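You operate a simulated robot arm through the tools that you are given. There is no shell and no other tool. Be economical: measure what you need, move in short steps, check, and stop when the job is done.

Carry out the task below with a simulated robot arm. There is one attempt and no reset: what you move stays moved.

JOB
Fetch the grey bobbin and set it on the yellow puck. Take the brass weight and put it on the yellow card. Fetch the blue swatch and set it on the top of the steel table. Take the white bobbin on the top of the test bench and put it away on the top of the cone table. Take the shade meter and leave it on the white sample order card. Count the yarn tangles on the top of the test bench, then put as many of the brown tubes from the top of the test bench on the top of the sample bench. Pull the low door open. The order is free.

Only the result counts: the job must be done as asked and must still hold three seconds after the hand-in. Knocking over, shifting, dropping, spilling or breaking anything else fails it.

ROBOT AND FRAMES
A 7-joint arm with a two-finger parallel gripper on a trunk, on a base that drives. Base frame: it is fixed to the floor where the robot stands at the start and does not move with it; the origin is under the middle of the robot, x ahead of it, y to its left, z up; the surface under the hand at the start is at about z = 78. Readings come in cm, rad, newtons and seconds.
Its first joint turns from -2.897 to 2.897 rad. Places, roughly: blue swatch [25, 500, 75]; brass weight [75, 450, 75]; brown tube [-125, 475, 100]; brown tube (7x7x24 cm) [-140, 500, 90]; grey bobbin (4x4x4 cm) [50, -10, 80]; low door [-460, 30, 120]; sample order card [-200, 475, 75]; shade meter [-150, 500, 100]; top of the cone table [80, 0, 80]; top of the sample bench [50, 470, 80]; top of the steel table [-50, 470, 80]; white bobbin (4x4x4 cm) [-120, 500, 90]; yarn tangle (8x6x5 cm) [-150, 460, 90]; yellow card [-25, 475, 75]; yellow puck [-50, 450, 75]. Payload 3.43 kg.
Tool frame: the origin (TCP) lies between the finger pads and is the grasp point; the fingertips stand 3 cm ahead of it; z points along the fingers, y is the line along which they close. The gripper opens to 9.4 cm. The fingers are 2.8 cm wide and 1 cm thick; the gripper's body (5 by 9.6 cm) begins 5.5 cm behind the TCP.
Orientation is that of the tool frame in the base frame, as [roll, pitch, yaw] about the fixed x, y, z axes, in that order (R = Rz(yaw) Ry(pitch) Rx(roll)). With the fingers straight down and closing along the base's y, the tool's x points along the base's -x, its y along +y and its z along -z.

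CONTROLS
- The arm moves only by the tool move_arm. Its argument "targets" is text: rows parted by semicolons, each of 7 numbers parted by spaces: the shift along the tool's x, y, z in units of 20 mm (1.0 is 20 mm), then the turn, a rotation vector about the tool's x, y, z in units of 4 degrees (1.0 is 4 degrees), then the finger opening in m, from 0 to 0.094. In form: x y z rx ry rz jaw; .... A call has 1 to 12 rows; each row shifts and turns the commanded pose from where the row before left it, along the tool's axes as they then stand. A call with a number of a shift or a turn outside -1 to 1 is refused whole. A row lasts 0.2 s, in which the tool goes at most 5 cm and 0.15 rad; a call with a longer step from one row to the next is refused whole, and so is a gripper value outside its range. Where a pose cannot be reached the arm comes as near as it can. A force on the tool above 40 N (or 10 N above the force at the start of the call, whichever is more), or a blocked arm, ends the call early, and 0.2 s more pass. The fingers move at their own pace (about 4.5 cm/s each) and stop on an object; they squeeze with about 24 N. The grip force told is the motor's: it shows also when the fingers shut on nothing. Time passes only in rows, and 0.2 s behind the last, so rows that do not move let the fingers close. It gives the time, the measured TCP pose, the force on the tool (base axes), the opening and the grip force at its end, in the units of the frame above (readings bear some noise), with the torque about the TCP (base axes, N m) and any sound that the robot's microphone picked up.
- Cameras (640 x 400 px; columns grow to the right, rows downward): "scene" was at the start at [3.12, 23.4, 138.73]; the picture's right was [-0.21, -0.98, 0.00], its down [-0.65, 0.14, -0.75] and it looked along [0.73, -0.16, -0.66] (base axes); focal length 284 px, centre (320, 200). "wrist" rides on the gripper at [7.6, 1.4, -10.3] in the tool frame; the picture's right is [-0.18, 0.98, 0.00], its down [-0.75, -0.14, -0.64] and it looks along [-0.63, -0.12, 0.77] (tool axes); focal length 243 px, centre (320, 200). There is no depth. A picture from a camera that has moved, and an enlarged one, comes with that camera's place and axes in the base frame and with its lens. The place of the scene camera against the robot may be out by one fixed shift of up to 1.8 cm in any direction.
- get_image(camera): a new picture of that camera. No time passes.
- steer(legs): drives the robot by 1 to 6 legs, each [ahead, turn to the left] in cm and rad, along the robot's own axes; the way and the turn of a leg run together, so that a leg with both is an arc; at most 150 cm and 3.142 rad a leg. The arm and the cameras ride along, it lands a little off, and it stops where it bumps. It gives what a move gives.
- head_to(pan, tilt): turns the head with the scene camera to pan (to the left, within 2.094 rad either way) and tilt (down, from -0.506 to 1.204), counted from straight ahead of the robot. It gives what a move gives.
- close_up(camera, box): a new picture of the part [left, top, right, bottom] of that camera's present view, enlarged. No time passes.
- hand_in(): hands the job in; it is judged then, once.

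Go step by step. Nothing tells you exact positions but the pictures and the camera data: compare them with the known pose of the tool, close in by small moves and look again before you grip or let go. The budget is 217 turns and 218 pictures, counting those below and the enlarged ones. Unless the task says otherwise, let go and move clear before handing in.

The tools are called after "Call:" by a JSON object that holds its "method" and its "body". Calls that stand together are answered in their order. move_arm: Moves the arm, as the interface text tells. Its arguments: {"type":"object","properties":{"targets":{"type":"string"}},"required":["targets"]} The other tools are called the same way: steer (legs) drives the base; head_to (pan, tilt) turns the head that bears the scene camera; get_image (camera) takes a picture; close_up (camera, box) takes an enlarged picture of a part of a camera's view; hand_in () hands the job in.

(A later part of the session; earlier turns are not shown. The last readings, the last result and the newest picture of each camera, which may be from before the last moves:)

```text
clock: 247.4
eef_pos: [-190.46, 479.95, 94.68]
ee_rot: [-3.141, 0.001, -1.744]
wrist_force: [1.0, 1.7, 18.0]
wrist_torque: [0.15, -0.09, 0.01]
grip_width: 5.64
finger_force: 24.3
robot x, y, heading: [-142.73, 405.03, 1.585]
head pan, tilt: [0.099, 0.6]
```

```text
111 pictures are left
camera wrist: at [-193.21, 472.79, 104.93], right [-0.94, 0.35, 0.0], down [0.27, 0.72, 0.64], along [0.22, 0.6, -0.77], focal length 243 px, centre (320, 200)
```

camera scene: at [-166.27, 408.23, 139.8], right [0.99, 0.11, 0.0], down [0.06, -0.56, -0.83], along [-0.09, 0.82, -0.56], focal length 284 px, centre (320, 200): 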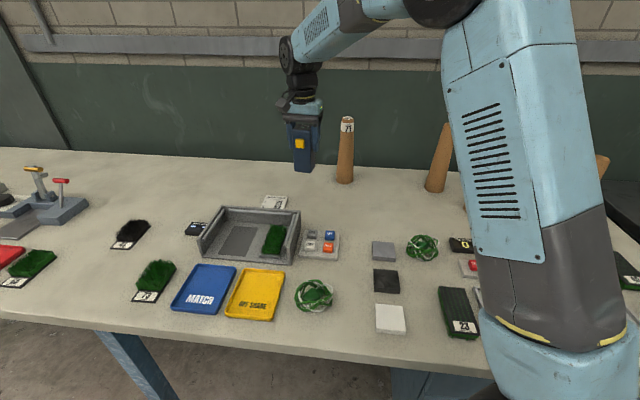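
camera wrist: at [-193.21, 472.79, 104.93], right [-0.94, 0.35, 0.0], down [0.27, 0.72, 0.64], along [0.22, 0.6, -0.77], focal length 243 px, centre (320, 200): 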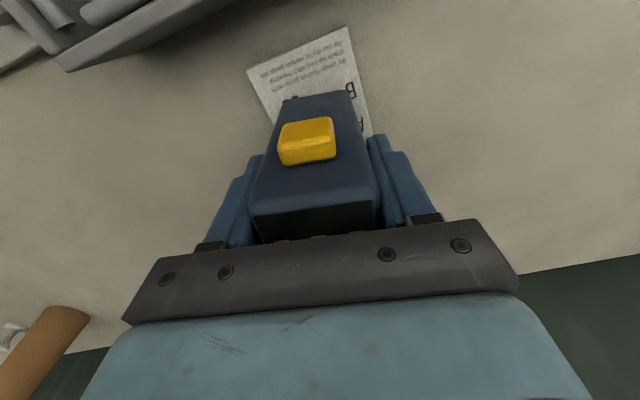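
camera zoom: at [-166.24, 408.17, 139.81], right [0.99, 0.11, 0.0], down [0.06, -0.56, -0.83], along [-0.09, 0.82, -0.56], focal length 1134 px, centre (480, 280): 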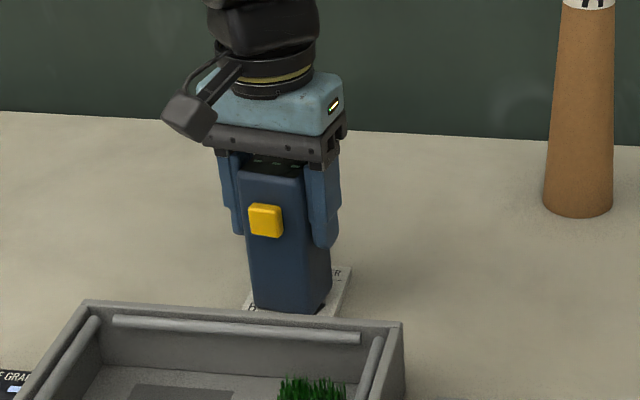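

On the card. Release and lift straight up.

Call:
{"method": "move_arm", "body": {"targets": "0 0 -0.08 0 0 0 0.03; 0 0 0 0 0 0 0.06; 0 0 0 0 0 0 0.075; 0 0 0 0 0 0 0.075; 0 0 -1 0 0 0 0.075; 0 0 -1 0 0 0 0.075; 0 0 -1 0 0 0 0.075; 0 0 -1 0 0 0 0.075; 0 0 -1 0 0 0 0.075; 0 0 -1 0 0 0 0.075; 0 0 -1 0 0 0 0.08; 0 0 -1 0 0 0 0.094"}}

Call:
{"method": "get_image", "body": {"camera": "wrist"}}

Call:
{"method": "get_image", "body": {"camera": "scene"}}

```text
clock: 250.0
eef_pos: [-190.7, 479.91, 110.81]
ee_rot: [-3.139, 0.0, -1.745]
wrist_force: [0.4, 0.1, 0.2]
wrist_torque: [0.02, -0.02, 0.0]
grip_width: 9.42
finger_force: 0.0
robot x, y, heading: [-142.88, 405.02, 1.583]
head pan, tilt: [0.099, 0.6]
```

```text
110 pictures are left
camera wrist: at [-193.35, 472.79, 121.06], right [-0.94, 0.35, 0.0], down [0.27, 0.72, 0.64], along [0.23, 0.6, -0.77], focal length 243 px, centre (320, 200)
```

wrist: 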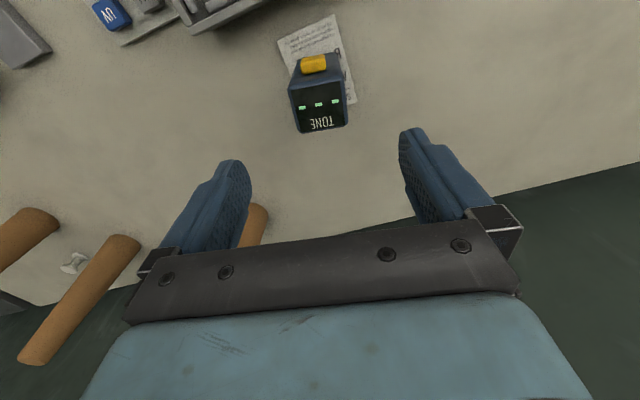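

```text
109 pictures are left
camera scene: at [-166.3, 408.24, 139.8], right [0.99, 0.11, 0.0], down [0.06, -0.56, -0.83], along [-0.09, 0.82, -0.56], focal length 284 px, centre (320, 200)
```

scene: 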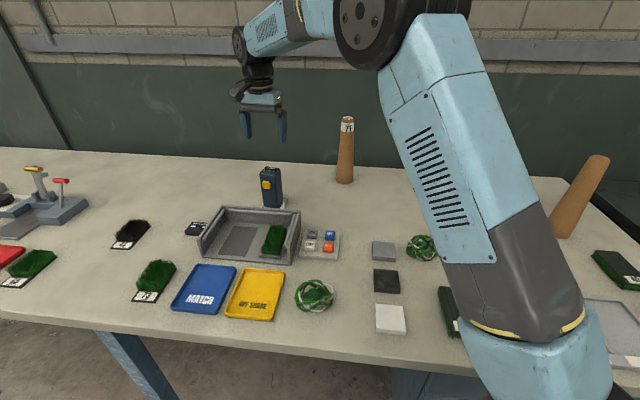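

The meter stands on the card. Next tube "71" near [-124,488], which stands in front of the white bobbin. Raise, retract and turn the base right.

Call:
{"method": "move_arm", "body": {"targets": "0.6 0 -1 0 0 -0.83 0.094; 0.6 0 -1 0 0 -0.83 0.094; 0.6 0 -1 0 0 -0.83 0.094; 1 -1 -1 0 0 0 0.094; 1 -1 -1 0 0 0 0.094; 1 -1 -1 0 0 0 0.094; 1 -1 -1 0 0 0 0.094; 1 -1 0 0 0 0 0.094; 1 -1 0 0 0 0 0.094; 1 -1 0 0 0 0 0.094; 1 -1 0 0 0 0 0.094; 0 -1 0 0 0 0 0.094"}}

Call:
{"method": "steer", "body": {"legs": [[0, -0.4]]}}

Call:
{"method": "get_image", "body": {"camera": "scene"}}

Call:
{"method": "get_image", "body": {"camera": "wrist"}}

```text
clock: 252.6
eef_pos: [-172.98, 460.6, 124.8]
ee_rot: [-3.139, 0.0, -1.569]
wrist_force: [-0.7, 0.2, -0.3]
wrist_torque: [-0.01, 0.0, -0.03]
grip_width: 9.4
finger_force: 0.0
robot x, y, heading: [-142.9, 405.08, 1.587]
head pan, tilt: [0.099, 0.6]
```

```text
clock: 253.8
eef_pos: [-164.59, 464.43, 124.84]
ee_rot: [-3.138, 0.001, -1.721]
wrist_force: [-0.1, 0.5, -0.1]
wrist_torque: [-0.03, -0.02, -0.01]
grip_width: 9.39
finger_force: 0.0
robot x, y, heading: [-143.74, 405.26, 1.446]
head pan, tilt: [0.099, 0.6]
stopped in leg 1: the robot was blocked; the commanded pose is now the measured one
```

```text
108 pictures are left
camera scene: at [-166.51, 411.61, 139.8], right [1.0, -0.02, 0.0], down [-0.01, -0.57, -0.82], along [0.02, 0.82, -0.57], focal length 284 px, centre (320, 200)
```

scene: 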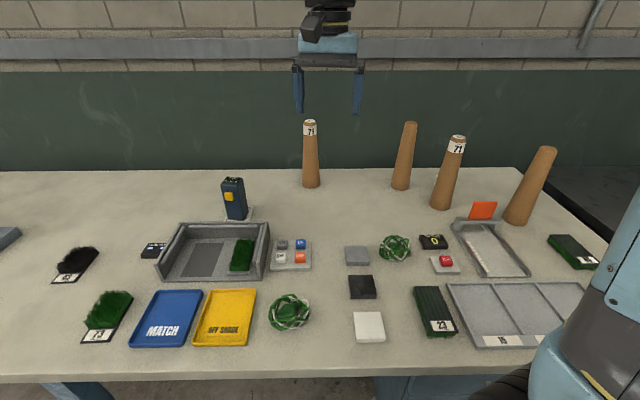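

```text
107 pictures are left
camera wrist: at [-167.12, 457.2, 135.1], right [-0.94, 0.33, 0.0], down [0.25, 0.72, 0.64], along [0.21, 0.61, -0.77], focal length 243 px, centre (320, 200)
```

wrist: 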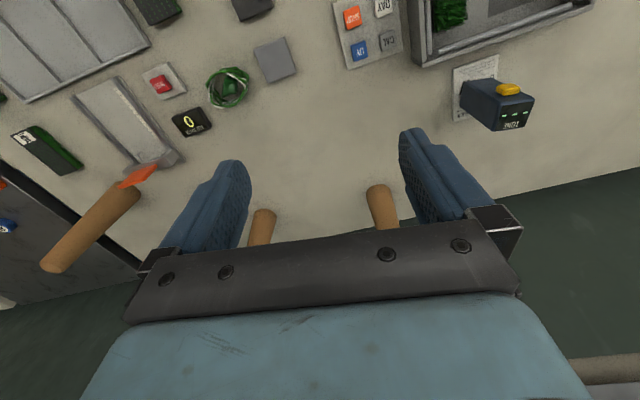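

Clear view of all four tubes. Moving the arm toward tube 71 (about [-125,487]), staying high.

Call:
{"method": "move_arm", "body": {"targets": "-0.51 -0.985 0 0 0 0 0.094; -0.51 -0.985 0 0 0 0 0.094; -0.51 -0.985 0 0 0 0 0.094; -0.51 -0.985 0 0 0 0 0.094; -0.51 -0.985 0 0 0 0 0.094; -0.51 -0.985 0 0 0 0 0.094; -0.51 -0.985 0 0 0 0 0.094; -0.51 -0.985 0 0 0 0 0.094; -0.51 -0.985 0 0 0 0 0.094; -0.51 -0.985 0 0 0 0 0.094; -0.51 -0.985 0 0 0 0 0.094; -0.51 -0.985 0 0 0 0 0.094"}}

Call:
{"method": "move_arm", "body": {"targets": "-0.51 -0.985 0 0 0 0 0.094; -0.51 -0.985 0 0 0 0 0.094; -0.51 -0.985 0 0 0 0 0.094; -0.51 -0.985 0 0 0 0 0.094; -0.51 -0.985 0 0 0 0 0.094; -0.51 -0.985 0 0 0 0 0.094; -0.51 -0.985 0 0 0 0 0.094"}}

Call:
{"method": "get_image", "body": {"camera": "wrist"}}

```text
clock: 256.4
eef_pos: [-139.33, 472.98, 124.77]
ee_rot: [-3.139, -0.001, -1.718]
wrist_force: [0.1, -0.2, 0.1]
wrist_torque: [0.0, -0.06, 0.03]
grip_width: 9.44
finger_force: 0.1
robot x, y, heading: [-143.85, 405.13, 1.45]
head pan, tilt: [0.099, 0.6]
```

```text
clock: 258.0
eef_pos: [-124.59, 478.13, 125.04]
ee_rot: [-3.14, 0.001, -1.718]
wrist_force: [-0.5, -0.8, 1.1]
wrist_torque: [0.04, -0.03, 0.01]
grip_width: 9.4
finger_force: 0.0
robot x, y, heading: [-143.55, 405.43, 1.445]
head pan, tilt: [0.099, 0.6]
```

```text
106 pictures are left
camera wrist: at [-127.12, 470.8, 135.27], right [-0.94, 0.33, 0.0], down [0.25, 0.73, 0.64], along [0.21, 0.61, -0.77], focal length 243 px, centre (320, 200)
```

wrist: 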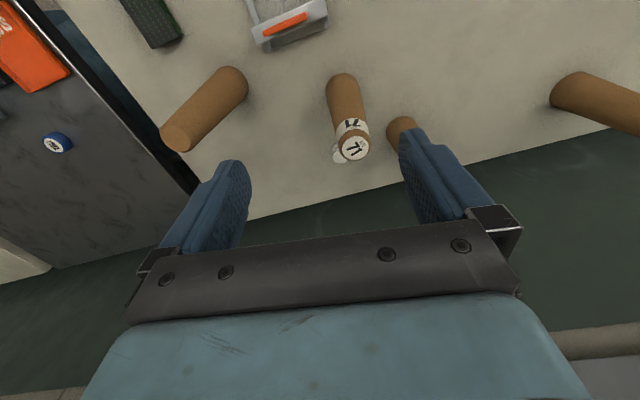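

Call:
{"method": "move_arm", "body": {"targets": "-0.9 0.38 0 0 0 0 0.094; -0.9 0.38 0 0 0 0 0.094; -0.9 0.38 0 0 0 0 0.094; -0.8 0.36 0 0 0 0 0.094; 0 0 1 0 0 0 0.094; 0 0 1 0 0 0 0.094; 0 0 1 0 0 0 0.094; 0 0 1 0 0 0 0.094; 0 0 1 0 0 0 0.094"}}

Call:
{"method": "get_image", "body": {"camera": "wrist"}}

```text
clock: 260.0
eef_pos: [-126.71, 485.46, 114.89]
ee_rot: [-3.14, -0.002, -1.72]
wrist_force: [0.8, -0.5, 0.7]
wrist_torque: [-0.02, 0.01, 0.0]
grip_width: 9.4
finger_force: 0.1
robot x, y, heading: [-143.58, 405.02, 1.442]
head pan, tilt: [0.099, 0.6]
```

```text
105 pictures are left
camera wrist: at [-129.2, 478.2, 125.12], right [-0.94, 0.33, 0.0], down [0.25, 0.73, 0.64], along [0.21, 0.61, -0.77], focal length 243 px, centre (320, 200)
```

wrist: 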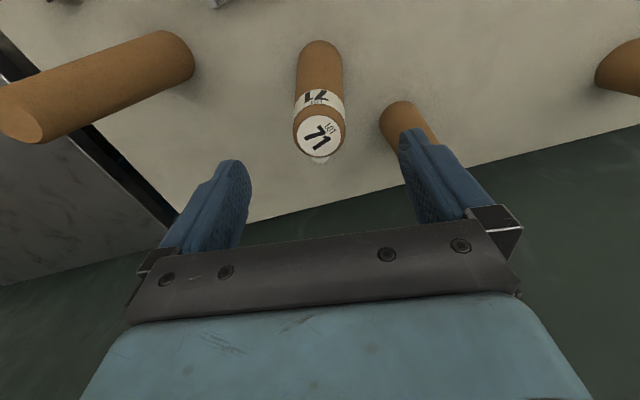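

Centred over the tube. Descend to z≈104.5 and grip.

Call:
{"method": "move_arm", "body": {"targets": "0 0 1 0 0 0 0.094; 0 0 1 0 0 0 0.094; 0 0 1 0 0 0 0.094; 0 0 1 0 0 0 0.094; 0 0 1 0 0 0 0.094; 0 0 0.2 0 0 0 0.094; 0 0 0 0 0 0 0.03; 0 0 0 0 0 0 0.02; 0 0 0 0 0 0 0.02; 0 0 0 0 0 0 0.02; 0 0 0 0 0 0 0.02"}}

Call:
{"method": "get_image", "body": {"camera": "wrist"}}

```text
clock: 262.4
eef_pos: [-126.57, 485.47, 104.42]
ee_rot: [-3.139, -0.002, -1.719]
wrist_force: [0.6, -0.2, -0.4]
wrist_torque: [-0.01, -0.01, 0.02]
grip_width: 4.48
finger_force: 24.3
robot x, y, heading: [-143.75, 405.37, 1.445]
head pan, tilt: [0.099, 0.6]
```

```text
104 pictures are left
camera wrist: at [-129.1, 478.18, 114.69], right [-0.94, 0.33, 0.0], down [0.25, 0.73, 0.64], along [0.21, 0.61, -0.77], focal length 243 px, centre (320, 200)
```

wrist: 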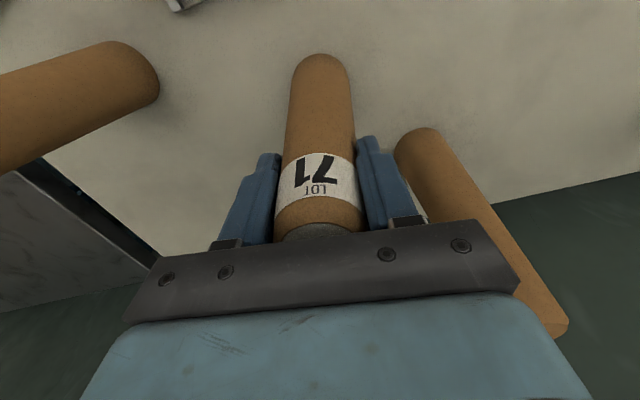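

Gripped at 4.5 cm. Lift 20 cm, checking.

Call:
{"method": "move_arm", "body": {"targets": "0 0 -0.5 0 0 0 0.02; 0 0 -0.8 0 0 0 0.02; 0 0 -1 0 0 0 0.02; 0 0 -1 0 0 0 0.02; 0 0 -1 0 0 0 0.02; 0 0 -1 0 0 0 0.02; 0 0 -1 0 0 0 0.02; 0 0 -1 0 0 0 0.02; 0 0 -1 0 0 0 0.02; 0 0 -1 0 0 0 0.02; 0 0 -1 0 0 0 0.02"}}

Call:
{"method": "move_arm", "body": {"targets": "1 0 -0.5 0 0 0 0.02; 1 0 -0.5 0 0 0 0.02; 1 0 0 0 0 0 0.02; 1 0 0 0 0 0 0.02; 1 0 0 0 0 0 0.02; 1 0 0 0 0 0 0.02; 1 0 0 0 0 0 0.02"}}

Call:
{"method": "get_image", "body": {"camera": "scene"}}

```text
clock: 264.8
eef_pos: [-126.73, 485.66, 125.02]
ee_rot: [-3.14, -0.002, -1.719]
wrist_force: [-0.4, 0.1, -0.7]
wrist_torque: [-0.01, 0.02, -0.02]
grip_width: 4.45
finger_force: 23.8
robot x, y, heading: [-143.62, 405.31, 1.446]
head pan, tilt: [0.099, 0.6]
```

```text
clock: 266.4
eef_pos: [-128.79, 471.54, 127.05]
ee_rot: [-3.139, -0.001, -1.72]
wrist_force: [0.0, 0.5, -1.1]
wrist_torque: [-0.06, 0.03, 0.03]
grip_width: 4.45
finger_force: 24.1
robot x, y, heading: [-143.44, 404.91, 1.446]
head pan, tilt: [0.099, 0.6]
```

```text
103 pictures are left
camera scene: at [-166.5, 411.64, 139.8], right [1.0, -0.02, 0.0], down [-0.01, -0.57, -0.82], along [0.02, 0.82, -0.57], focal length 284 px, centre (320, 200)
```

scene: 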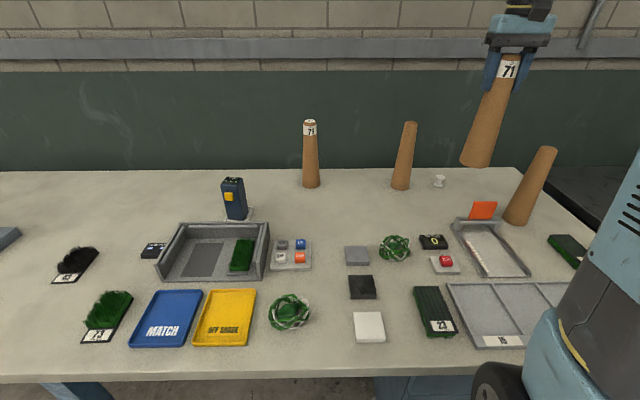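

Tube in hand. Backing off, turning east and driving to the sample bench.

Call:
{"method": "steer", "body": {"legs": [[-22, 0], [0, -0.48]]}}

Call:
{"method": "steer", "body": {"legs": [[0, -0.48]]}}

Call:
{"method": "steer", "body": {"legs": [[0, -0.46]]}}

```text
clock: 269.6
eef_pos: [-102.45, 435.33, 127.14]
ee_rot: [-3.141, -0.001, -2.201]
wrist_force: [0.5, -0.5, 0.0]
wrist_torque: [0.03, 0.02, -0.02]
grip_width: 4.46
finger_force: 23.7
robot x, y, heading: [-148.85, 385.03, 0.959]
head pan, tilt: [0.099, 0.6]
```

```text
clock: 271.5
eef_pos: [-84.37, 408.47, 127.09]
ee_rot: [-3.139, 0.0, -2.676]
wrist_force: [0.2, 0.5, 0.2]
wrist_torque: [-0.01, -0.01, -0.03]
grip_width: 4.47
finger_force: 23.8
robot x, y, heading: [-149.95, 388.04, 0.492]
head pan, tilt: [0.099, 0.6]
```

```text
clock: 273.4
eef_pos: [-81.78, 377.05, 127.12]
ee_rot: [-3.141, -0.002, -3.138]
wrist_force: [0.4, 0.6, 0.0]
wrist_torque: [0.02, 0.03, 0.04]
grip_width: 4.43
finger_force: 24.0
robot x, y, heading: [-150.34, 391.04, 0.041]
head pan, tilt: [0.099, 0.6]
```

Call:
{"method": "steer", "body": {"legs": [[40, -0.1], [125, 0]]}}

Call:
{"method": "steer", "body": {"legs": [[0, 0.48]]}}

Call:
{"method": "steer", "body": {"legs": [[0, 0.48]]}}

Call:
{"method": "steer", "body": {"legs": [[0, 0.48]]}}

```text
clock: 282.0
eef_pos: [82.76, 361.8, 127.16]
ee_rot: [-3.141, -0.002, 3.041]
wrist_force: [0.1, -0.7, -0.6]
wrist_torque: [0.02, -0.01, 0.02]
grip_width: 4.45
finger_force: 23.9
robot x, y, heading: [16.75, 382.78, -0.06]
head pan, tilt: [0.099, 0.6]
```

```text
clock: 283.9
eef_pos: [84.78, 394.72, 127.18]
ee_rot: [-3.141, -0.001, -2.765]
wrist_force: [0.3, -0.7, -0.2]
wrist_torque: [0.01, -0.02, 0.01]
grip_width: 4.47
finger_force: 24.0
robot x, y, heading: [17.55, 379.44, 0.419]
head pan, tilt: [0.099, 0.6]
```

```text
clock: 285.9
eef_pos: [70.15, 424.14, 127.28]
ee_rot: [-3.141, -0.001, -2.283]
wrist_force: [0.3, 0.3, -0.9]
wrist_torque: [-0.02, 0.02, -0.02]
grip_width: 4.46
finger_force: 24.0
robot x, y, heading: [19.96, 377.44, 0.896]
head pan, tilt: [0.099, 0.6]
```

```text
clock: 287.8
eef_pos: [42.82, 442.49, 127.28]
ee_rot: [-3.139, 0.0, -1.801]
wrist_force: [-0.4, 0.5, -0.9]
wrist_torque: [0.0, 0.0, 0.01]
grip_width: 4.45
finger_force: 23.9
robot x, y, heading: [23.55, 377.32, 1.381]
head pan, tilt: [0.099, 0.6]
```

The free strip in front of the dark case (about y 437–453) suits the tubes, and the hand is already above it. Looking.

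Call:
{"method": "get_image", "body": {"camera": "scene"}}

Call:
{"method": "get_image", "body": {"camera": "wrist"}}

```text
102 pictures are left
camera scene: at [0.75, 385.72, 139.8], right [1.0, -0.1, 0.0], down [-0.05, -0.56, -0.82], along [0.08, 0.82, -0.57], focal length 284 px, centre (320, 200)
```

scene: 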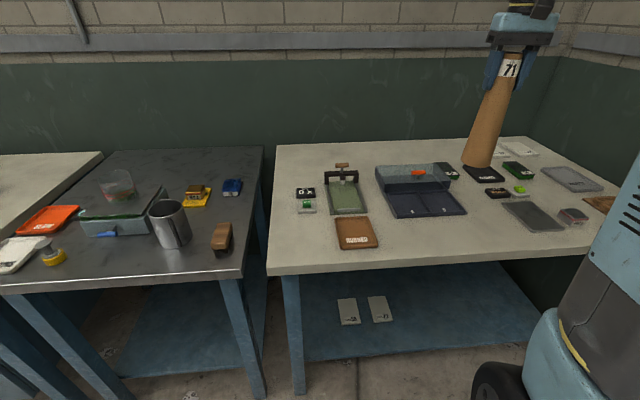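

```text
101 pictures are left
camera wrist: at [39.83, 435.51, 137.57], right [-0.92, 0.4, 0.0], down [0.31, 0.7, 0.64], along [0.26, 0.59, -0.77], focal length 243 px, centre (320, 200)
```

wrist: 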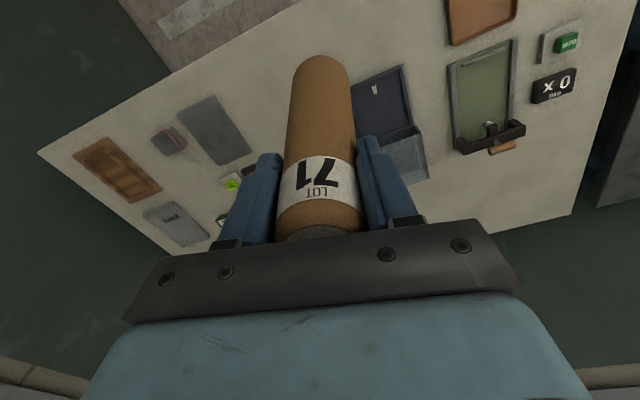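

The strip spans y 434–452; target [43,443]. Lowering the tube.

Call:
{"method": "move_arm", "body": {"targets": "-0.3 0 0.8 0 0 0 0.02; 0 0 1 0 0 0 0.02; 0 0 1 0 0 0 0.02; 0 0 1 0 0 0 0.02; 0 0 1 0 0 0 0.02; 0 0 1 0 0 0 0.02; 0 0 1 0 0 0 0.02; 0 0 1 0 0 0 0.02; 0 0 1 0 0 0 0.02; 0 0 1 0 0 0 0.02; 0 0 0.5 0 0 0 0.02"}}

Call:
{"method": "get_image", "body": {"camera": "scene"}}

```text
clock: 290.2
eef_pos: [43.26, 442.95, 106.73]
ee_rot: [-3.14, -0.002, -1.802]
wrist_force: [-0.1, -0.8, -1.0]
wrist_torque: [0.01, 0.0, 0.01]
grip_width: 4.46
finger_force: 24.2
robot x, y, heading: [23.19, 377.65, 1.373]
head pan, tilt: [0.099, 0.6]
```

```text
100 pictures are left
camera scene: at [0.75, 385.72, 139.8], right [1.0, -0.1, 0.0], down [-0.05, -0.56, -0.82], along [0.08, 0.82, -0.57], focal length 284 px, centre (320, 200)
```

scene: 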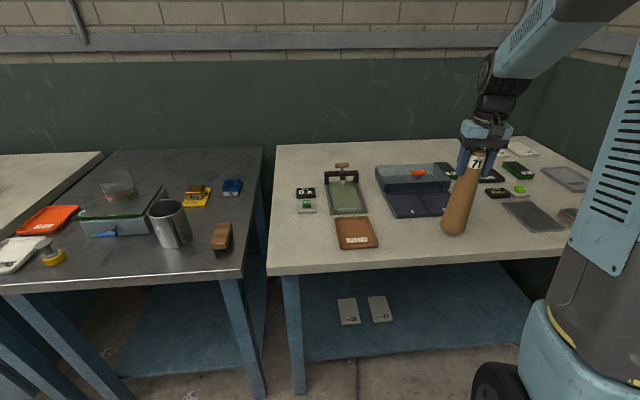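

Call:
{"method": "move_arm", "body": {"targets": "0 0 0.5 0 0 0 0.02; 0 0 0.4 0 0 0 0.02; 0 0 0.15 0 0 0 0.02; 0 0 0.1 0 0 0 0.02; 0 0 0 0 0 0 0.02"}}

Call:
{"method": "close_up", "body": {"camera": "scene", "box": [400, 130, 540, 260]}}

```text
clock: 291.4
eef_pos: [43.22, 443.17, 104.58]
ee_rot: [-3.141, 0.001, -1.801]
wrist_force: [-1.4, 0.1, 15.4]
wrist_torque: [-0.22, 0.21, 0.01]
grip_width: 4.48
finger_force: 23.9
robot x, y, heading: [23.15, 377.48, 1.377]
head pan, tilt: [0.099, 0.6]
```

```text
3.08 times, centred on (470, 195) of scene
camera zoom: at [0.73, 385.67, 139.8], right [1.0, -0.1, 0.0], down [-0.05, -0.56, -0.83], along [0.08, 0.82, -0.56], focal length 872 px, centre (-142, 215)
```

zoom: 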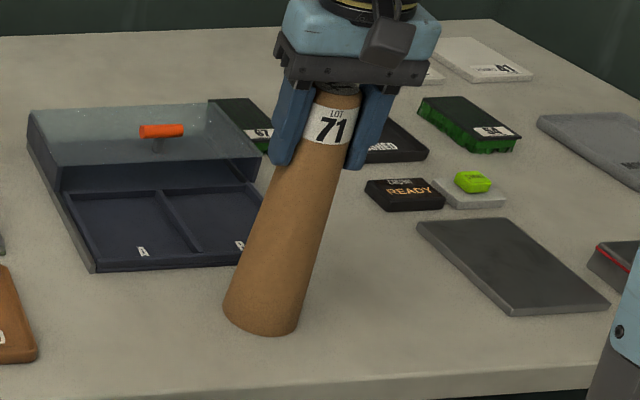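

Standing on the bench with contact. Release and rise.

Call:
{"method": "move_arm", "body": {"targets": "0 0 -0.08 0 0 0 0.02; 0 0 0 0 0 0 0.05; 0 0 0 0 0 0 0.07; 0 0 0 0 0 0 0.08; 0 0 -1 0 0 0 0.08; 0 0 -1 0 0 0 0.08; 0 0 -1 0 0 0 0.08; 0 0 -1 0 0 0 0.08; 0 0 -1 0 0 0 0.08; 0 0 -1 0 0 0 0.08; 0 0 -1 0 0 0 0.08; 0 0 -1 0 0 0 0.08"}}

Call:
{"method": "get_image", "body": {"camera": "scene"}}

```text
clock: 294.0
eef_pos: [43.11, 443.03, 120.62]
ee_rot: [-3.14, 0.0, -1.8]
wrist_force: [0.0, 0.5, -0.2]
wrist_torque: [-0.03, 0.01, 0.03]
grip_width: 7.97
finger_force: 0.0
robot x, y, heading: [23.36, 377.66, 1.383]
head pan, tilt: [0.099, 0.6]
```

```text
98 pictures are left
camera scene: at [0.75, 385.73, 139.8], right [1.0, -0.1, 0.0], down [-0.05, -0.56, -0.82], along [0.08, 0.82, -0.57], focal length 284 px, centre (320, 200)
```

scene: 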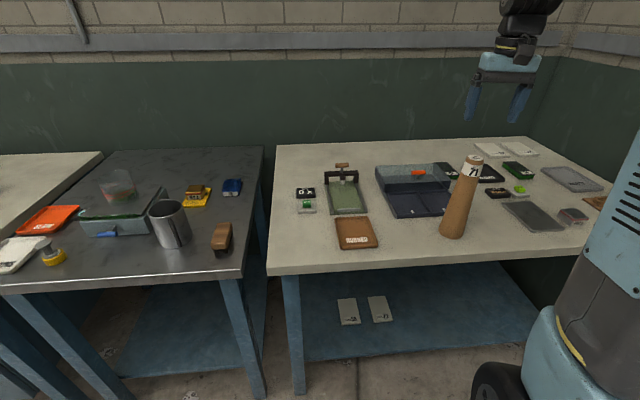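

First tube placed. Returning for the right-hand tube.

Call:
{"method": "move_arm", "body": {"targets": "0 0 -1 0 0 0 0.094; 0 0 -1 0 0 0 0.094; 0 0 -1 0 0 0 0.094"}}

Call:
{"method": "steer", "body": {"legs": [[0, 0.58]]}}

Call:
{"method": "steer", "body": {"legs": [[0, 0.58]]}}

Call:
{"method": "steer", "body": {"legs": [[0, 0.6]]}}

Call:
{"method": "steer", "body": {"legs": [[135, 0]]}}

Call:
{"method": "steer", "body": {"legs": [[0, -0.5]]}}

Call:
{"method": "steer", "body": {"legs": [[0, -0.5]]}}

Call:
{"method": "steer", "body": {"legs": [[0, -0.5]]}}

Call:
{"method": "get_image", "body": {"camera": "scene"}}

```text
clock: 294.8
eef_pos: [42.94, 443.13, 126.66]
ee_rot: [-3.14, -0.002, -1.802]
wrist_force: [-0.6, 0.6, -0.8]
wrist_torque: [0.01, 0.0, 0.02]
grip_width: 9.38
finger_force: 0.0
robot x, y, heading: [23.39, 377.78, 1.38]
head pan, tilt: [0.099, 0.6]
```

```text
clock: 297.0
eef_pos: [4.98, 443.26, 126.59]
ee_rot: [-3.14, -0.001, -1.236]
wrist_force: [0.4, 0.7, -0.6]
wrist_torque: [-0.01, -0.03, 0.0]
grip_width: 9.4
finger_force: 0.0
robot x, y, heading: [26.79, 378.33, 1.939]
head pan, tilt: [0.099, 0.6]
```

```text
clock: 299.2
eef_pos: [-27.45, 420.02, 126.67]
ee_rot: [-3.14, -0.002, -0.645]
wrist_force: [-0.1, 0.0, 0.4]
wrist_torque: [0.01, 0.0, 0.0]
grip_width: 9.4
finger_force: 0.1
robot x, y, heading: [29.37, 381.94, 2.532]
head pan, tilt: [0.099, 0.6]
```

```text
clock: 301.4
eef_pos: [-39.22, 380.44, 126.57]
ee_rot: [-3.139, -0.003, -0.029]
wrist_force: [-1.0, 1.2, -0.8]
wrist_torque: [0.0, 0.02, 0.01]
grip_width: 9.41
finger_force: 0.0
robot x, y, heading: [28.71, 386.19, 3.133]
head pan, tilt: [0.099, 0.6]
```

```text
clock: 308.4
eef_pos: [-176.05, 378.68, 126.8]
ee_rot: [-3.141, -0.001, -0.012]
wrist_force: [0.5, 0.2, -0.3]
wrist_torque: [-0.02, 0.0, 0.02]
grip_width: 9.39
finger_force: 0.0
robot x, y, heading: [-107.95, 385.15, -3.132]
head pan, tilt: [0.099, 0.6]
```

```text
clock: 310.4
eef_pos: [-171.08, 411.69, 126.72]
ee_rot: [-3.141, -0.001, -0.504]
wrist_force: [0.4, 0.2, 0.0]
wrist_torque: [0.02, -0.02, 0.02]
grip_width: 9.4
finger_force: 0.1
robot x, y, heading: [-109.28, 382.79, 2.659]
head pan, tilt: [0.099, 0.6]
```

```text
clock: 312.4
eef_pos: [-149.48, 437.85, 126.84]
ee_rot: [-3.139, -0.001, -1.007]
wrist_force: [0.9, 0.3, 0.2]
wrist_torque: [0.0, 0.02, 0.01]
grip_width: 9.37
finger_force: 0.1
robot x, y, heading: [-112.52, 380.43, 2.157]
head pan, tilt: [0.099, 0.6]
```

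```text
clock: 314.3
eef_pos: [-117.69, 449.09, 126.86]
ee_rot: [-3.14, -0.003, -1.504]
wrist_force: [0.3, -0.6, -0.8]
wrist_torque: [0.0, -0.01, -0.02]
grip_width: 9.39
finger_force: 0.0
robot x, y, heading: [-115.44, 381.05, 1.667]
head pan, tilt: [0.099, 0.6]
```

```text
97 pictures are left
camera scene: at [-139.34, 381.97, 139.8], right [0.98, 0.2, 0.0], down [0.11, -0.55, -0.82], along [-0.16, 0.81, -0.57], focal length 284 px, centre (320, 200)
```

scene: 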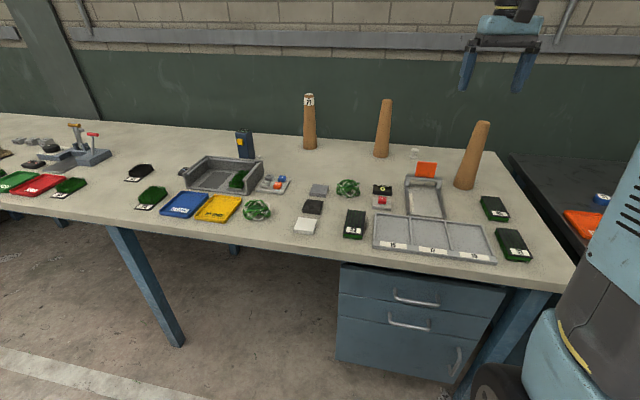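

Tube D at about [-104,480]. Forward 14 cm, then arm over.

Call:
{"method": "steer", "body": {"legs": [[14, -0.08]]}}

Call:
{"method": "move_arm", "body": {"targets": "-0.3 -0.9 0 0 0 0 0.094; -0.3 -0.9 0 0 0 0 0.094; -0.3 -0.9 0 0 0 0 0.094; -0.3 -0.9 0 0 0 0 0.094; -0.3 -0.9 0 0 0 0 0.094"}}

Call:
{"method": "get_image", "body": {"camera": "wrist"}}

```text
clock: 315.7
eef_pos: [-113.0, 463.09, 126.88]
ee_rot: [-3.139, -0.002, -1.585]
wrist_force: [-0.1, 0.8, 0.0]
wrist_torque: [-0.01, 0.04, -0.01]
grip_width: 9.39
finger_force: 0.0
robot x, y, heading: [-116.96, 394.75, 1.588]
head pan, tilt: [0.099, 0.6]
```

```text
clock: 316.9
eef_pos: [-103.98, 465.98, 127.0]
ee_rot: [-3.14, -0.003, -1.584]
wrist_force: [-0.4, 0.2, 0.0]
wrist_torque: [0.02, 0.0, 0.0]
grip_width: 9.4
finger_force: 0.0
robot x, y, heading: [-116.7, 395.08, 1.586]
head pan, tilt: [0.099, 0.6]
```

```text
96 pictures are left
camera wrist: at [-105.45, 458.38, 137.32], right [-0.98, 0.2, 0.0], down [0.15, 0.75, 0.64], along [0.13, 0.63, -0.77], focal length 243 px, centre (320, 200)
```

wrist: 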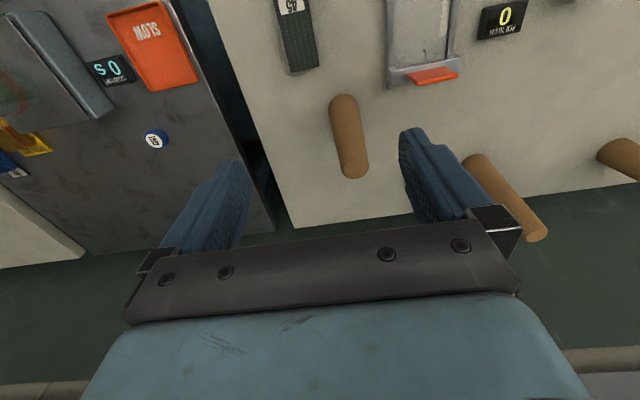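

Call:
{"method": "move_arm", "body": {"targets": "-0.95 0.2 0 0 0 0 0.094; -0.95 0.2 0 0 0 0 0.094; -0.95 0.2 0 0 0 0 0.094; -0.95 0.2 0 0 0 0 0.094; -0.95 0.2 0 0 0 0 0.094; -0.95 0.17 0 0 0 0 0.094; 0 0 1 0 0 0 0.094; 0 0 1 0 0 0 0.094; 0 0 1 0 0 0 0.094; 0 0 1 0 0 0 0.094; 0 0 1 0 0 0 0.094; 0 0 1 0 0 0 0.094"}}

Call:
{"method": "get_image", "body": {"camera": "wrist"}}

```text
clock: 319.5
eef_pos: [-106.21, 477.42, 114.95]
ee_rot: [-3.14, 0.0, -1.584]
wrist_force: [0.3, 1.0, 0.3]
wrist_torque: [0.04, -0.01, -0.03]
grip_width: 9.38
finger_force: 0.0
robot x, y, heading: [-116.88, 395.03, 1.588]
head pan, tilt: [0.099, 0.6]
```

```text
95 pictures are left
camera wrist: at [-107.68, 469.81, 125.24], right [-0.98, 0.2, 0.0], down [0.15, 0.75, 0.64], along [0.13, 0.63, -0.77], focal length 243 px, centre (320, 200)
```

wrist: 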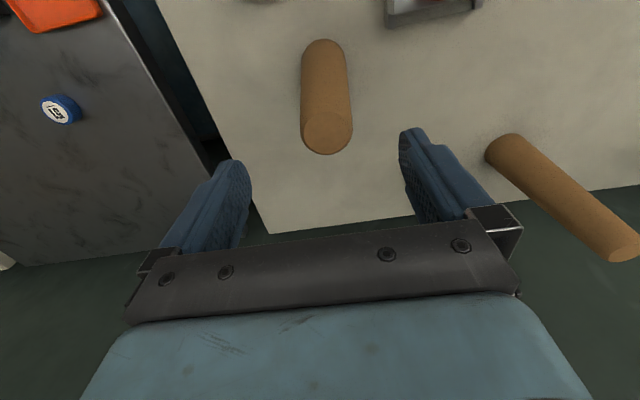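

Call:
{"method": "move_arm", "body": {"targets": "0 0.25 0 0 0 0 0.094; 0 0 1 0 0 0 0.094; 0 0 1 0 0 0 0.094; 0 0 1 0 0 0 0.094; 0 0 1 0 0 0 0.094; 0 0 1 0 0 0 0.094; 0 0 0.25 0 0 0 0.094; 0 0 0 0 0 0 0.03; 0 0 0 0 0 0 0.02; 0 0 0 0 0 0 0.02; 0 0 0 0 0 0 0.02; 0 0 0 0 0 0 0.02"}}

Call:
{"method": "move_arm", "body": {"targets": "0 0 -0.5 0 0 0 0.02; 0 0 -0.8 0 0 0 0.02; 0 0 -1 0 0 0 0.02; 0 0 -1 0 0 0 0.02; 0 0 -1 0 0 0 0.02; 0 0 -1 0 0 0 0.02; 0 0 -1 0 0 0 0.02; 0 0 -1 0 0 0 0.02; 0 0 -1 0 0 0 0.02; 0 0 -1 0 0 0 0.02; 0 0 -1 0 0 0 0.02; 0.5 0 -1 0 0 0 0.02"}}

Call:
{"method": "get_image", "body": {"camera": "scene"}}

```text
clock: 322.1
eef_pos: [-106.6, 477.39, 104.5]
ee_rot: [-3.14, -0.002, -1.584]
wrist_force: [-0.4, 1.1, -0.1]
wrist_torque: [-0.01, 0.02, 0.01]
grip_width: 4.47
finger_force: 23.9
robot x, y, heading: [-117.01, 395.16, 1.586]
head pan, tilt: [0.099, 0.6]
```

```text
clock: 324.7
eef_pos: [-106.72, 476.46, 127.08]
ee_rot: [-3.14, -0.001, -1.584]
wrist_force: [0.0, 0.0, -0.7]
wrist_torque: [-0.03, 0.02, -0.02]
grip_width: 4.44
finger_force: 23.7
robot x, y, heading: [-117.13, 394.87, 1.594]
head pan, tilt: [0.099, 0.6]
```

```text
94 pictures are left
camera scene: at [-140.46, 398.05, 139.8], right [0.99, 0.12, 0.0], down [0.07, -0.56, -0.82], along [-0.1, 0.82, -0.57], focal length 284 px, centre (320, 200)
```

scene: 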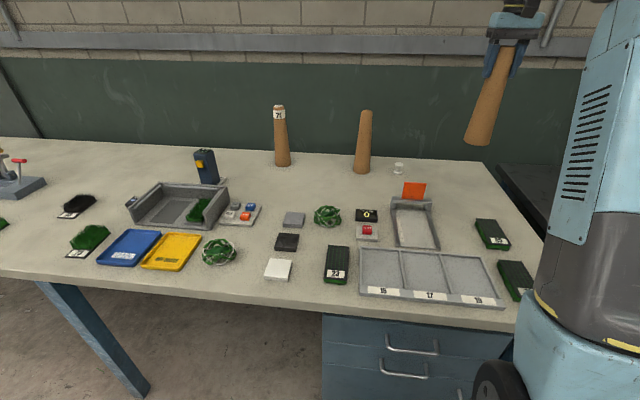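

Second tube held. Retract, back off, and drive to the sample bench again.

Call:
{"method": "move_arm", "body": {"targets": "1 0 0 0 0 0 0.02; 1 0 0 0 0 0 0.02; 1 0 0 0 0 0 0.02; 1 0 0 0 0 0 0.02; 1 0 0 0 0 0 0.02; 1 0 0 0 0 0 0.02"}}

Call:
{"method": "steer", "body": {"legs": [[-14, 0], [0, -0.5]]}}

Call:
{"method": "steer", "body": {"legs": [[0, -0.5]]}}

Call:
{"method": "steer", "body": {"legs": [[0, -0.55]]}}

```text
clock: 326.1
eef_pos: [-106.93, 464.52, 127.08]
ee_rot: [-3.141, -0.003, -1.584]
wrist_force: [0.6, 0.9, -0.3]
wrist_torque: [-0.02, 0.01, 0.01]
grip_width: 4.47
finger_force: 24.1
robot x, y, heading: [-116.89, 395.26, 1.589]
head pan, tilt: [0.099, 0.6]
```

```text
clock: 329.0
eef_pos: [-74.2, 437.19, 126.99]
ee_rot: [-3.139, -0.002, -2.093]
wrist_force: [0.1, 0.7, -0.5]
wrist_torque: [0.04, -0.03, 0.03]
grip_width: 4.48
finger_force: 23.8
robot x, y, heading: [-119.79, 383.02, 1.076]
head pan, tilt: [0.099, 0.6]
```

```text
clock: 331.0
eef_pos: [-53.48, 408.28, 127.19]
ee_rot: [-3.14, -0.001, -2.598]
wrist_force: [-0.1, 0.3, -0.5]
wrist_torque: [-0.01, 0.01, 0.01]
grip_width: 4.44
finger_force: 24.0
robot x, y, heading: [-121.99, 385.77, 0.577]
head pan, tilt: [0.099, 0.6]
```

```text
clock: 333.1
eef_pos: [-51.36, 369.46, 127.12]
ee_rot: [-3.139, -0.002, 3.136]
wrist_force: [-0.3, -0.8, -0.7]
wrist_torque: [0.01, -0.02, 0.0]
grip_width: 4.46
finger_force: 23.9
robot x, y, heading: [-121.36, 389.67, 0.036]
head pan, tilt: [0.099, 0.6]
```

Call:
{"method": "steer", "body": {"legs": [[40, -0.1], [111, 0]]}}

Call:
{"method": "steer", "body": {"legs": [[0, 0.48]]}}

Call:
{"method": "steer", "body": {"legs": [[0, 0.48]]}}

Call:
{"method": "steer", "body": {"legs": [[0, 0.5]]}}

Call:
{"method": "get_image", "body": {"camera": "scene"}}

Call:
{"method": "get_image", "body": {"camera": "wrist"}}

```text
clock: 341.0
eef_pos: [97.18, 355.46, 127.17]
ee_rot: [-3.139, -0.001, 3.04]
wrist_force: [1.0, 0.3, 0.2]
wrist_torque: [0.04, 0.03, 0.02]
grip_width: 4.46
finger_force: 24.2
robot x, y, heading: [29.52, 381.85, -0.059]
head pan, tilt: [0.099, 0.6]
```

```text
clock: 342.9
eef_pos: [101.62, 389.7, 127.18]
ee_rot: [-3.139, -0.002, -2.762]
wrist_force: [0.5, 0.2, -0.3]
wrist_torque: [-0.03, 0.0, 0.0]
grip_width: 4.45
finger_force: 23.8
robot x, y, heading: [30.84, 378.69, 0.43]
head pan, tilt: [0.099, 0.6]
```

```text
clock: 344.9
eef_pos: [88.49, 421.48, 127.25]
ee_rot: [-3.14, -0.003, -2.278]
wrist_force: [0.7, -0.2, -0.8]
wrist_torque: [-0.01, -0.04, 0.02]
grip_width: 4.47
finger_force: 23.5
robot x, y, heading: [33.08, 376.63, 0.909]
head pan, tilt: [0.099, 0.6]
```

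```text
clock: 346.8
eef_pos: [60.47, 443.07, 127.47]
ee_rot: [-3.141, -0.002, -1.775]
wrist_force: [-0.4, 1.1, 0.3]
wrist_torque: [0.04, 0.02, -0.01]
grip_width: 4.46
finger_force: 24.3
robot x, y, heading: [37.07, 376.92, 1.407]
head pan, tilt: [0.099, 0.6]
```

```text
93 pictures are left
camera scene: at [14.07, 384.46, 139.8], right [1.0, -0.07, 0.0], down [-0.04, -0.56, -0.82], along [0.05, 0.82, -0.57], focal length 284 px, centre (320, 200)
```

scene: 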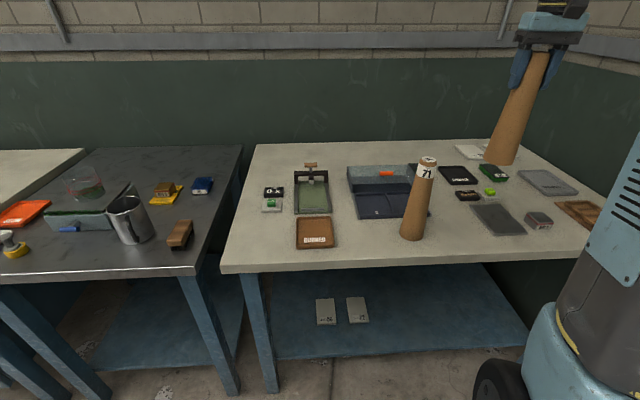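

```text
92 pictures are left
camera wrist: at [57.51, 435.96, 137.63], right [-0.92, 0.38, 0.0], down [0.29, 0.71, 0.64], along [0.25, 0.59, -0.77], focal length 243 px, centre (320, 200)
```

wrist: 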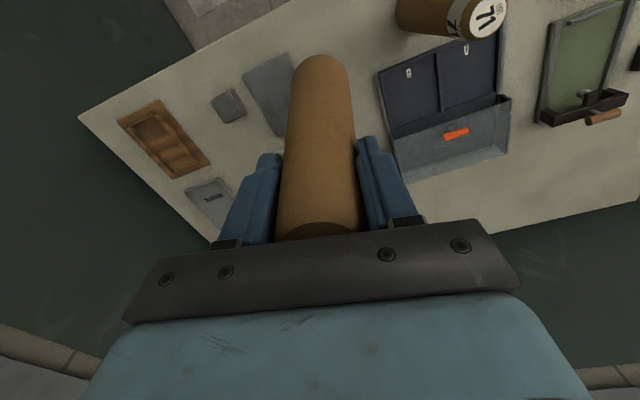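

Target [56.5,443.5], between the first tube and the flat plate. Shift and lower.

Call:
{"method": "move_arm", "body": {"targets": "0.1 1 0 0 0 0 0.02; 0.1 1 0 0 0 0 0.02; 0 0 1 0 0 0 0.02; 0 0 1 0 0 0 0.02; 0 0 1 0 0 0 0.02; 0 0 1 0 0 0 0.02; 0 0 1 0 0 0 0.02; 0 0 1 0 0 0 0.02; 0 0 1 0 0 0 0.02; 0 0 1 0 0 0 0.02; 0 0 1 0 0 0 0.02; 0 0 1 0 0 0 0.02"}}

Call:
{"method": "get_image", "body": {"camera": "scene"}}

```text
clock: 349.4
eef_pos: [56.43, 443.52, 107.44]
ee_rot: [-3.139, -0.001, -1.777]
wrist_force: [0.3, 0.9, 0.1]
wrist_torque: [0.01, 0.0, 0.0]
grip_width: 4.46
finger_force: 24.0
robot x, y, heading: [37.19, 377.33, 1.405]
head pan, tilt: [0.099, 0.6]
```

```text
91 pictures are left
camera scene: at [14.06, 384.45, 139.8], right [1.0, -0.07, 0.0], down [-0.04, -0.56, -0.82], along [0.05, 0.82, -0.57], focal length 284 px, centre (320, 200)
```

scene: 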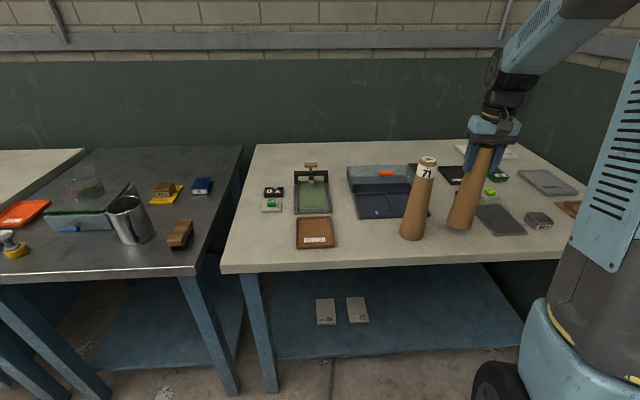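

Call:
{"method": "move_arm", "body": {"targets": "0 0 0.7 0 0 0 0.02; 0 0 0.5 0 0 0 0.02; 0 0 0.2 0 0 0 0.02; 0 0 0.1 0 0 0 0.02; 0 0 0 0 0 0 0.02"}}

```text
clock: 350.6
eef_pos: [56.51, 443.48, 104.5]
ee_rot: [-3.14, 0.0, -1.777]
wrist_force: [2.0, -1.5, 13.5]
wrist_torque: [-0.28, -0.02, 0.0]
grip_width: 4.46
finger_force: 24.1
robot x, y, heading: [36.62, 376.96, 1.403]
head pan, tilt: [0.099, 0.6]
```

Contact at the expected height. Release and rise.

Call:
{"method": "move_arm", "body": {"targets": "0 0 -0.08 0 0 0 0.02; 0 0 0 0 0 0 0.05; 0 0 0 0 0 0 0.07; 0 0 0 0 0 0 0.08; 0 0 -1 0 0 0 0.08; 0 0 -1 0 0 0 0.08; 0 0 -1 0 0 0 0.08; 0 0 -1 0 0 0 0.08; 0 0 -1 0 0 0 0.08; 0 0 -1 0 0 0 0.08; 0 0 -1 0 0 0 0.08; 0 0 -1 0 0 0 0.08"}}

Call:
{"method": "get_image", "body": {"camera": "scene"}}

```text
clock: 353.2
eef_pos: [56.65, 443.51, 120.6]
ee_rot: [-3.139, -0.001, -1.777]
wrist_force: [-0.4, 0.4, 1.2]
wrist_torque: [-0.02, -0.06, -0.03]
grip_width: 8.0
finger_force: 0.1
robot x, y, heading: [36.95, 376.84, 1.408]
head pan, tilt: [0.099, 0.6]
```

```text
90 pictures are left
camera scene: at [14.07, 384.47, 139.8], right [1.0, -0.07, 0.0], down [-0.04, -0.56, -0.82], along [0.05, 0.82, -0.57], focal length 284 px, centre (320, 200)
```

scene: 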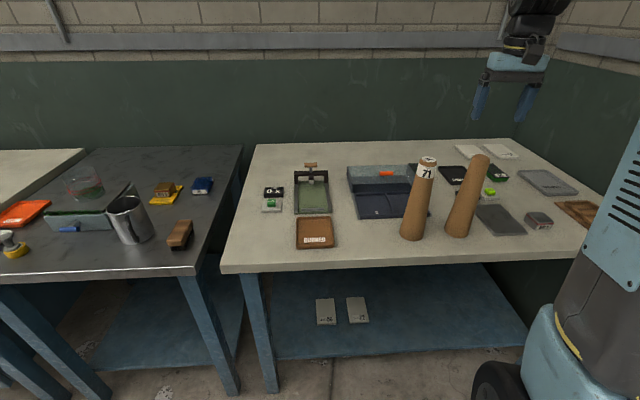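

Both tubes stand on the sample bench. Returning for the white bobbin.

Call:
{"method": "move_arm", "body": {"targets": "0 0 -1 0 0 0 0.094; 0 0 -1 0 0 0 0.094; 0 0 -1 0 0 0 0.094"}}

Call:
{"method": "steer", "body": {"legs": [[0, 0.58]]}}

Call:
{"method": "steer", "body": {"legs": [[0, 0.58]]}}

Call:
{"method": "steer", "body": {"legs": [[0, 0.56]]}}

Call:
{"method": "steer", "body": {"legs": [[150, 0]]}}

Call:
{"method": "steer", "body": {"legs": [[0, -0.5]]}}

Call:
{"method": "steer", "body": {"legs": [[0, -0.5]]}}

Call:
{"method": "steer", "body": {"legs": [[0, -0.5]]}}

Call:
{"method": "get_image", "body": {"camera": "scene"}}

```text
clock: 354.0
eef_pos: [56.51, 443.48, 126.58]
ee_rot: [-3.141, -0.001, -1.777]
wrist_force: [-0.4, -0.5, -0.3]
wrist_torque: [-0.03, 0.04, 0.02]
grip_width: 9.42
finger_force: 0.0
robot x, y, heading: [37.01, 376.91, 1.404]
head pan, tilt: [0.099, 0.6]
```

```text
clock: 356.2
eef_pos: [17.37, 443.27, 126.55]
ee_rot: [-3.14, -0.001, -1.204]
wrist_force: [-0.1, -0.8, 0.9]
wrist_torque: [0.0, 0.0, 0.05]
grip_width: 9.41
finger_force: 0.0
robot x, y, heading: [40.41, 378.46, 1.977]
head pan, tilt: [0.099, 0.6]
```

```text
clock: 358.4
eef_pos: [-14.43, 420.37, 126.58]
ee_rot: [-3.139, -0.002, -0.631]
wrist_force: [0.1, -0.2, -0.2]
wrist_torque: [-0.02, -0.02, -0.05]
grip_width: 9.37
finger_force: 0.0
robot x, y, heading: [42.62, 381.77, 2.555]
head pan, tilt: [0.099, 0.6]
```

```text
clock: 360.5
eef_pos: [-26.43, 383.9, 126.63]
ee_rot: [-3.14, -0.001, -0.064]
wrist_force: [0.1, 0.4, -0.9]
wrist_torque: [0.01, -0.01, 0.0]
grip_width: 9.38
finger_force: 0.0
robot x, y, heading: [42.54, 385.08, 3.11]
head pan, tilt: [0.099, 0.6]
```

```text
clock: 368.0
eef_pos: [-173.86, 387.58, 126.65]
ee_rot: [-3.14, -0.002, -0.055]
wrist_force: [0.2, 0.3, 0.0]
wrist_torque: [-0.03, -0.03, -0.01]
grip_width: 9.41
finger_force: 0.1
robot x, y, heading: [-105.13, 389.89, 3.12]
head pan, tilt: [0.099, 0.6]
```

```text
clock: 369.9
eef_pos: [-166.39, 420.53, 126.74]
ee_rot: [3.141, -0.001, -0.552]
wrist_force: [-0.1, 0.4, -0.2]
wrist_torque: [-0.01, 0.01, 0.02]
grip_width: 9.4
finger_force: 0.1
robot x, y, heading: [-106.4, 386.97, 2.624]
head pan, tilt: [0.099, 0.6]
```

```text
clock: 371.9
eef_pos: [-142.75, 445.41, 126.65]
ee_rot: [-3.14, -0.003, -1.054]
wrist_force: [-0.9, -0.2, -0.1]
wrist_torque: [0.01, -0.01, 0.01]
grip_width: 9.4
finger_force: 0.0
robot x, y, heading: [-109.47, 384.96, 2.117]
head pan, tilt: [0.099, 0.6]
```

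```text
clock: 373.9
eef_pos: [-109.28, 454.22, 126.68]
ee_rot: [-3.14, -0.002, -1.562]
wrist_force: [0.3, -0.1, 0.8]
wrist_torque: [0.04, 0.0, 0.0]
grip_width: 9.41
finger_force: 0.1
robot x, y, heading: [-113.09, 385.34, 1.619]
head pan, tilt: [0.099, 0.6]
```

```text
89 pictures are left
camera scene: at [-136.59, 387.45, 139.8], right [0.99, 0.15, 0.0], down [0.09, -0.56, -0.82], along [-0.12, 0.82, -0.57], focal length 284 px, centre (320, 200)
```

scene: 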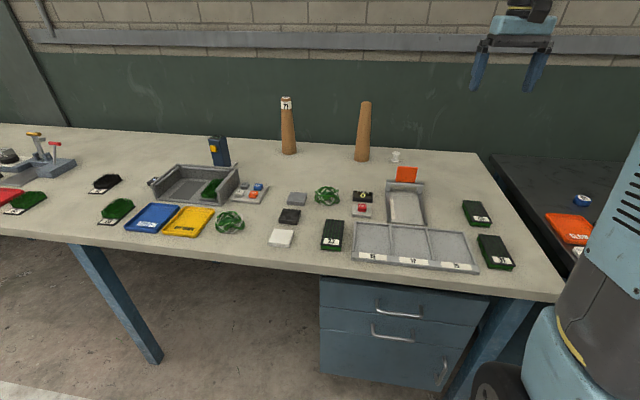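

White bobbin near [-121,500]. Moving forward as far as allowed.

Call:
{"method": "steer", "body": {"legs": [[22, 0]]}}

Call:
{"method": "move_arm", "body": {"targets": "-0.9 0.5 0 0 0 0 0.094; -0.9 0.5 0 0 0 0 0.094; -0.9 0.5 0 0 0 0 0.094; -0.9 0.5 0 0 0 0 0.094; -0.9 0.5 0 0 0 0 0.094; -0.9 0.5 0 0 0 0 0.094; -0.9 0.5 0 0 0 0 0.094; -0.9 0.5 0 0 0 0 0.094"}}

Call:
{"method": "get_image", "body": {"camera": "wrist"}}

```text
clock: 375.6
eef_pos: [-110.45, 474.52, 127.01]
ee_rot: [-3.139, 0.0, -1.56]
wrist_force: [0.9, 0.0, -0.4]
wrist_torque: [-0.03, 0.08, -0.02]
grip_width: 9.42
finger_force: 0.0
robot x, y, heading: [-114.35, 405.56, 1.564]
head pan, tilt: [0.099, 0.6]
```

```text
clock: 377.4
eef_pos: [-118.67, 488.58, 126.98]
ee_rot: [-3.139, 0.0, -1.562]
wrist_force: [0.3, 0.0, 0.0]
wrist_torque: [0.07, 0.02, 0.01]
grip_width: 9.39
finger_force: 0.0
robot x, y, heading: [-114.07, 405.5, 1.57]
head pan, tilt: [0.099, 0.6]
```

```text
88 pictures are left
camera wrist: at [-120.05, 481.06, 137.24], right [-0.98, 0.17, 0.0], down [0.13, 0.75, 0.64], along [0.11, 0.63, -0.77], focal length 243 px, centre (320, 200)
```

wrist: 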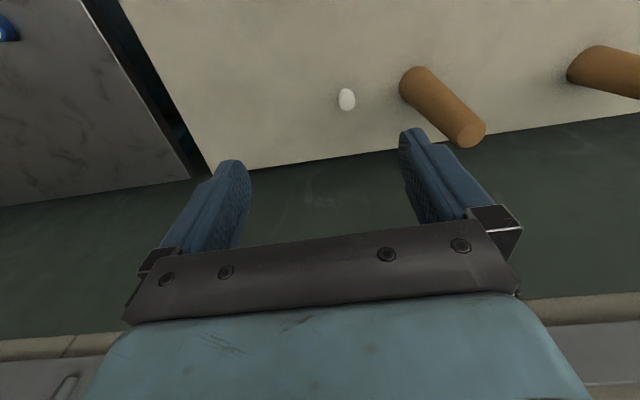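

Call:
{"method": "move_arm", "body": {"targets": "-0.88 0.36 0 0 0 0 0.094; -0.88 0.36 0 0 0 0 0.094; -0.88 0.36 0 0 0 0 0.094; -0.88 0.36 0 0 0 0 0.094; -0.88 0.36 0 0 0 0 0.094; 0 0 1 0 0 0 0.094; 0 0 1 0 0 0 0.094; 0 0 1 0 0 0 0.094; 0 0 1 0 0 0 0.094; 0 0 1 0 0 0 0.094; 0 0 1 0 0 0 0.094; 0 0 1 0 0 0 0.094"}}

Call:
{"method": "move_arm", "body": {"targets": "0 0 1 0 0 0 0.094; 0 0 1 0 0 0 0.094; 0 0 1 0 0 0 0.094; 0 0 1 0 0 0 0.094; 0 0 1 0 0 0 0.094; 0 0 1 0 0 0 0.094"}}

Call:
{"method": "get_image", "body": {"camera": "wrist"}}

Call:
{"method": "get_image", "body": {"camera": "scene"}}

```text
clock: 380.0
eef_pos: [-122.36, 497.53, 112.96]
ee_rot: [-3.139, -0.001, -1.56]
wrist_force: [1.6, 0.1, 0.5]
wrist_torque: [0.01, -0.01, -0.01]
grip_width: 9.4
finger_force: 0.1
robot x, y, heading: [-114.27, 405.58, 1.566]
head pan, tilt: [0.099, 0.6]
```

```text
clock: 381.4
eef_pos: [-122.42, 497.49, 100.93]
ee_rot: [-3.14, 0.0, -1.562]
wrist_force: [-1.2, 0.4, 0.8]
wrist_torque: [0.01, 0.04, 0.01]
grip_width: 9.44
finger_force: 0.0
robot x, y, heading: [-114.51, 405.57, 1.56]
head pan, tilt: [0.099, 0.6]
```

```text
87 pictures are left
camera wrist: at [-123.69, 489.88, 111.21], right [-0.98, 0.17, 0.0], down [0.13, 0.76, 0.64], along [0.11, 0.63, -0.77], focal length 243 px, centre (320, 200)
```

wrist: 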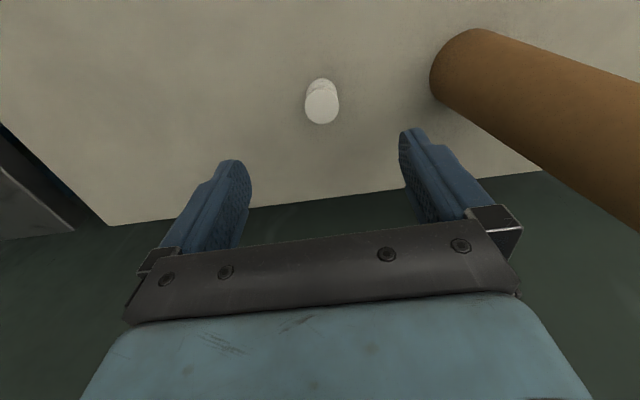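

```text
86 pictures are left
camera scene: at [-138.0, 409.09, 139.8], right [1.0, 0.09, 0.0], down [0.05, -0.56, -0.82], along [-0.08, 0.82, -0.57], focal length 284 px, centre (320, 200)
```

scene: 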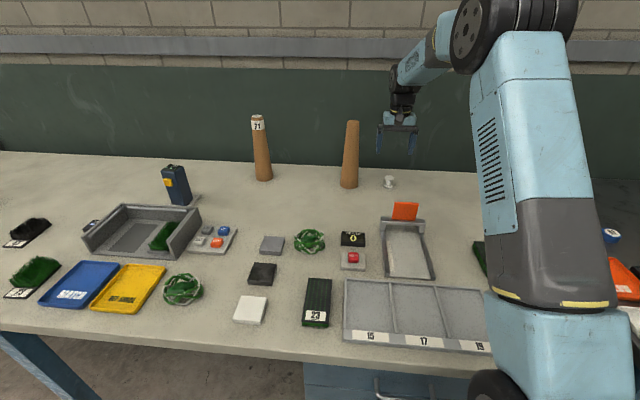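

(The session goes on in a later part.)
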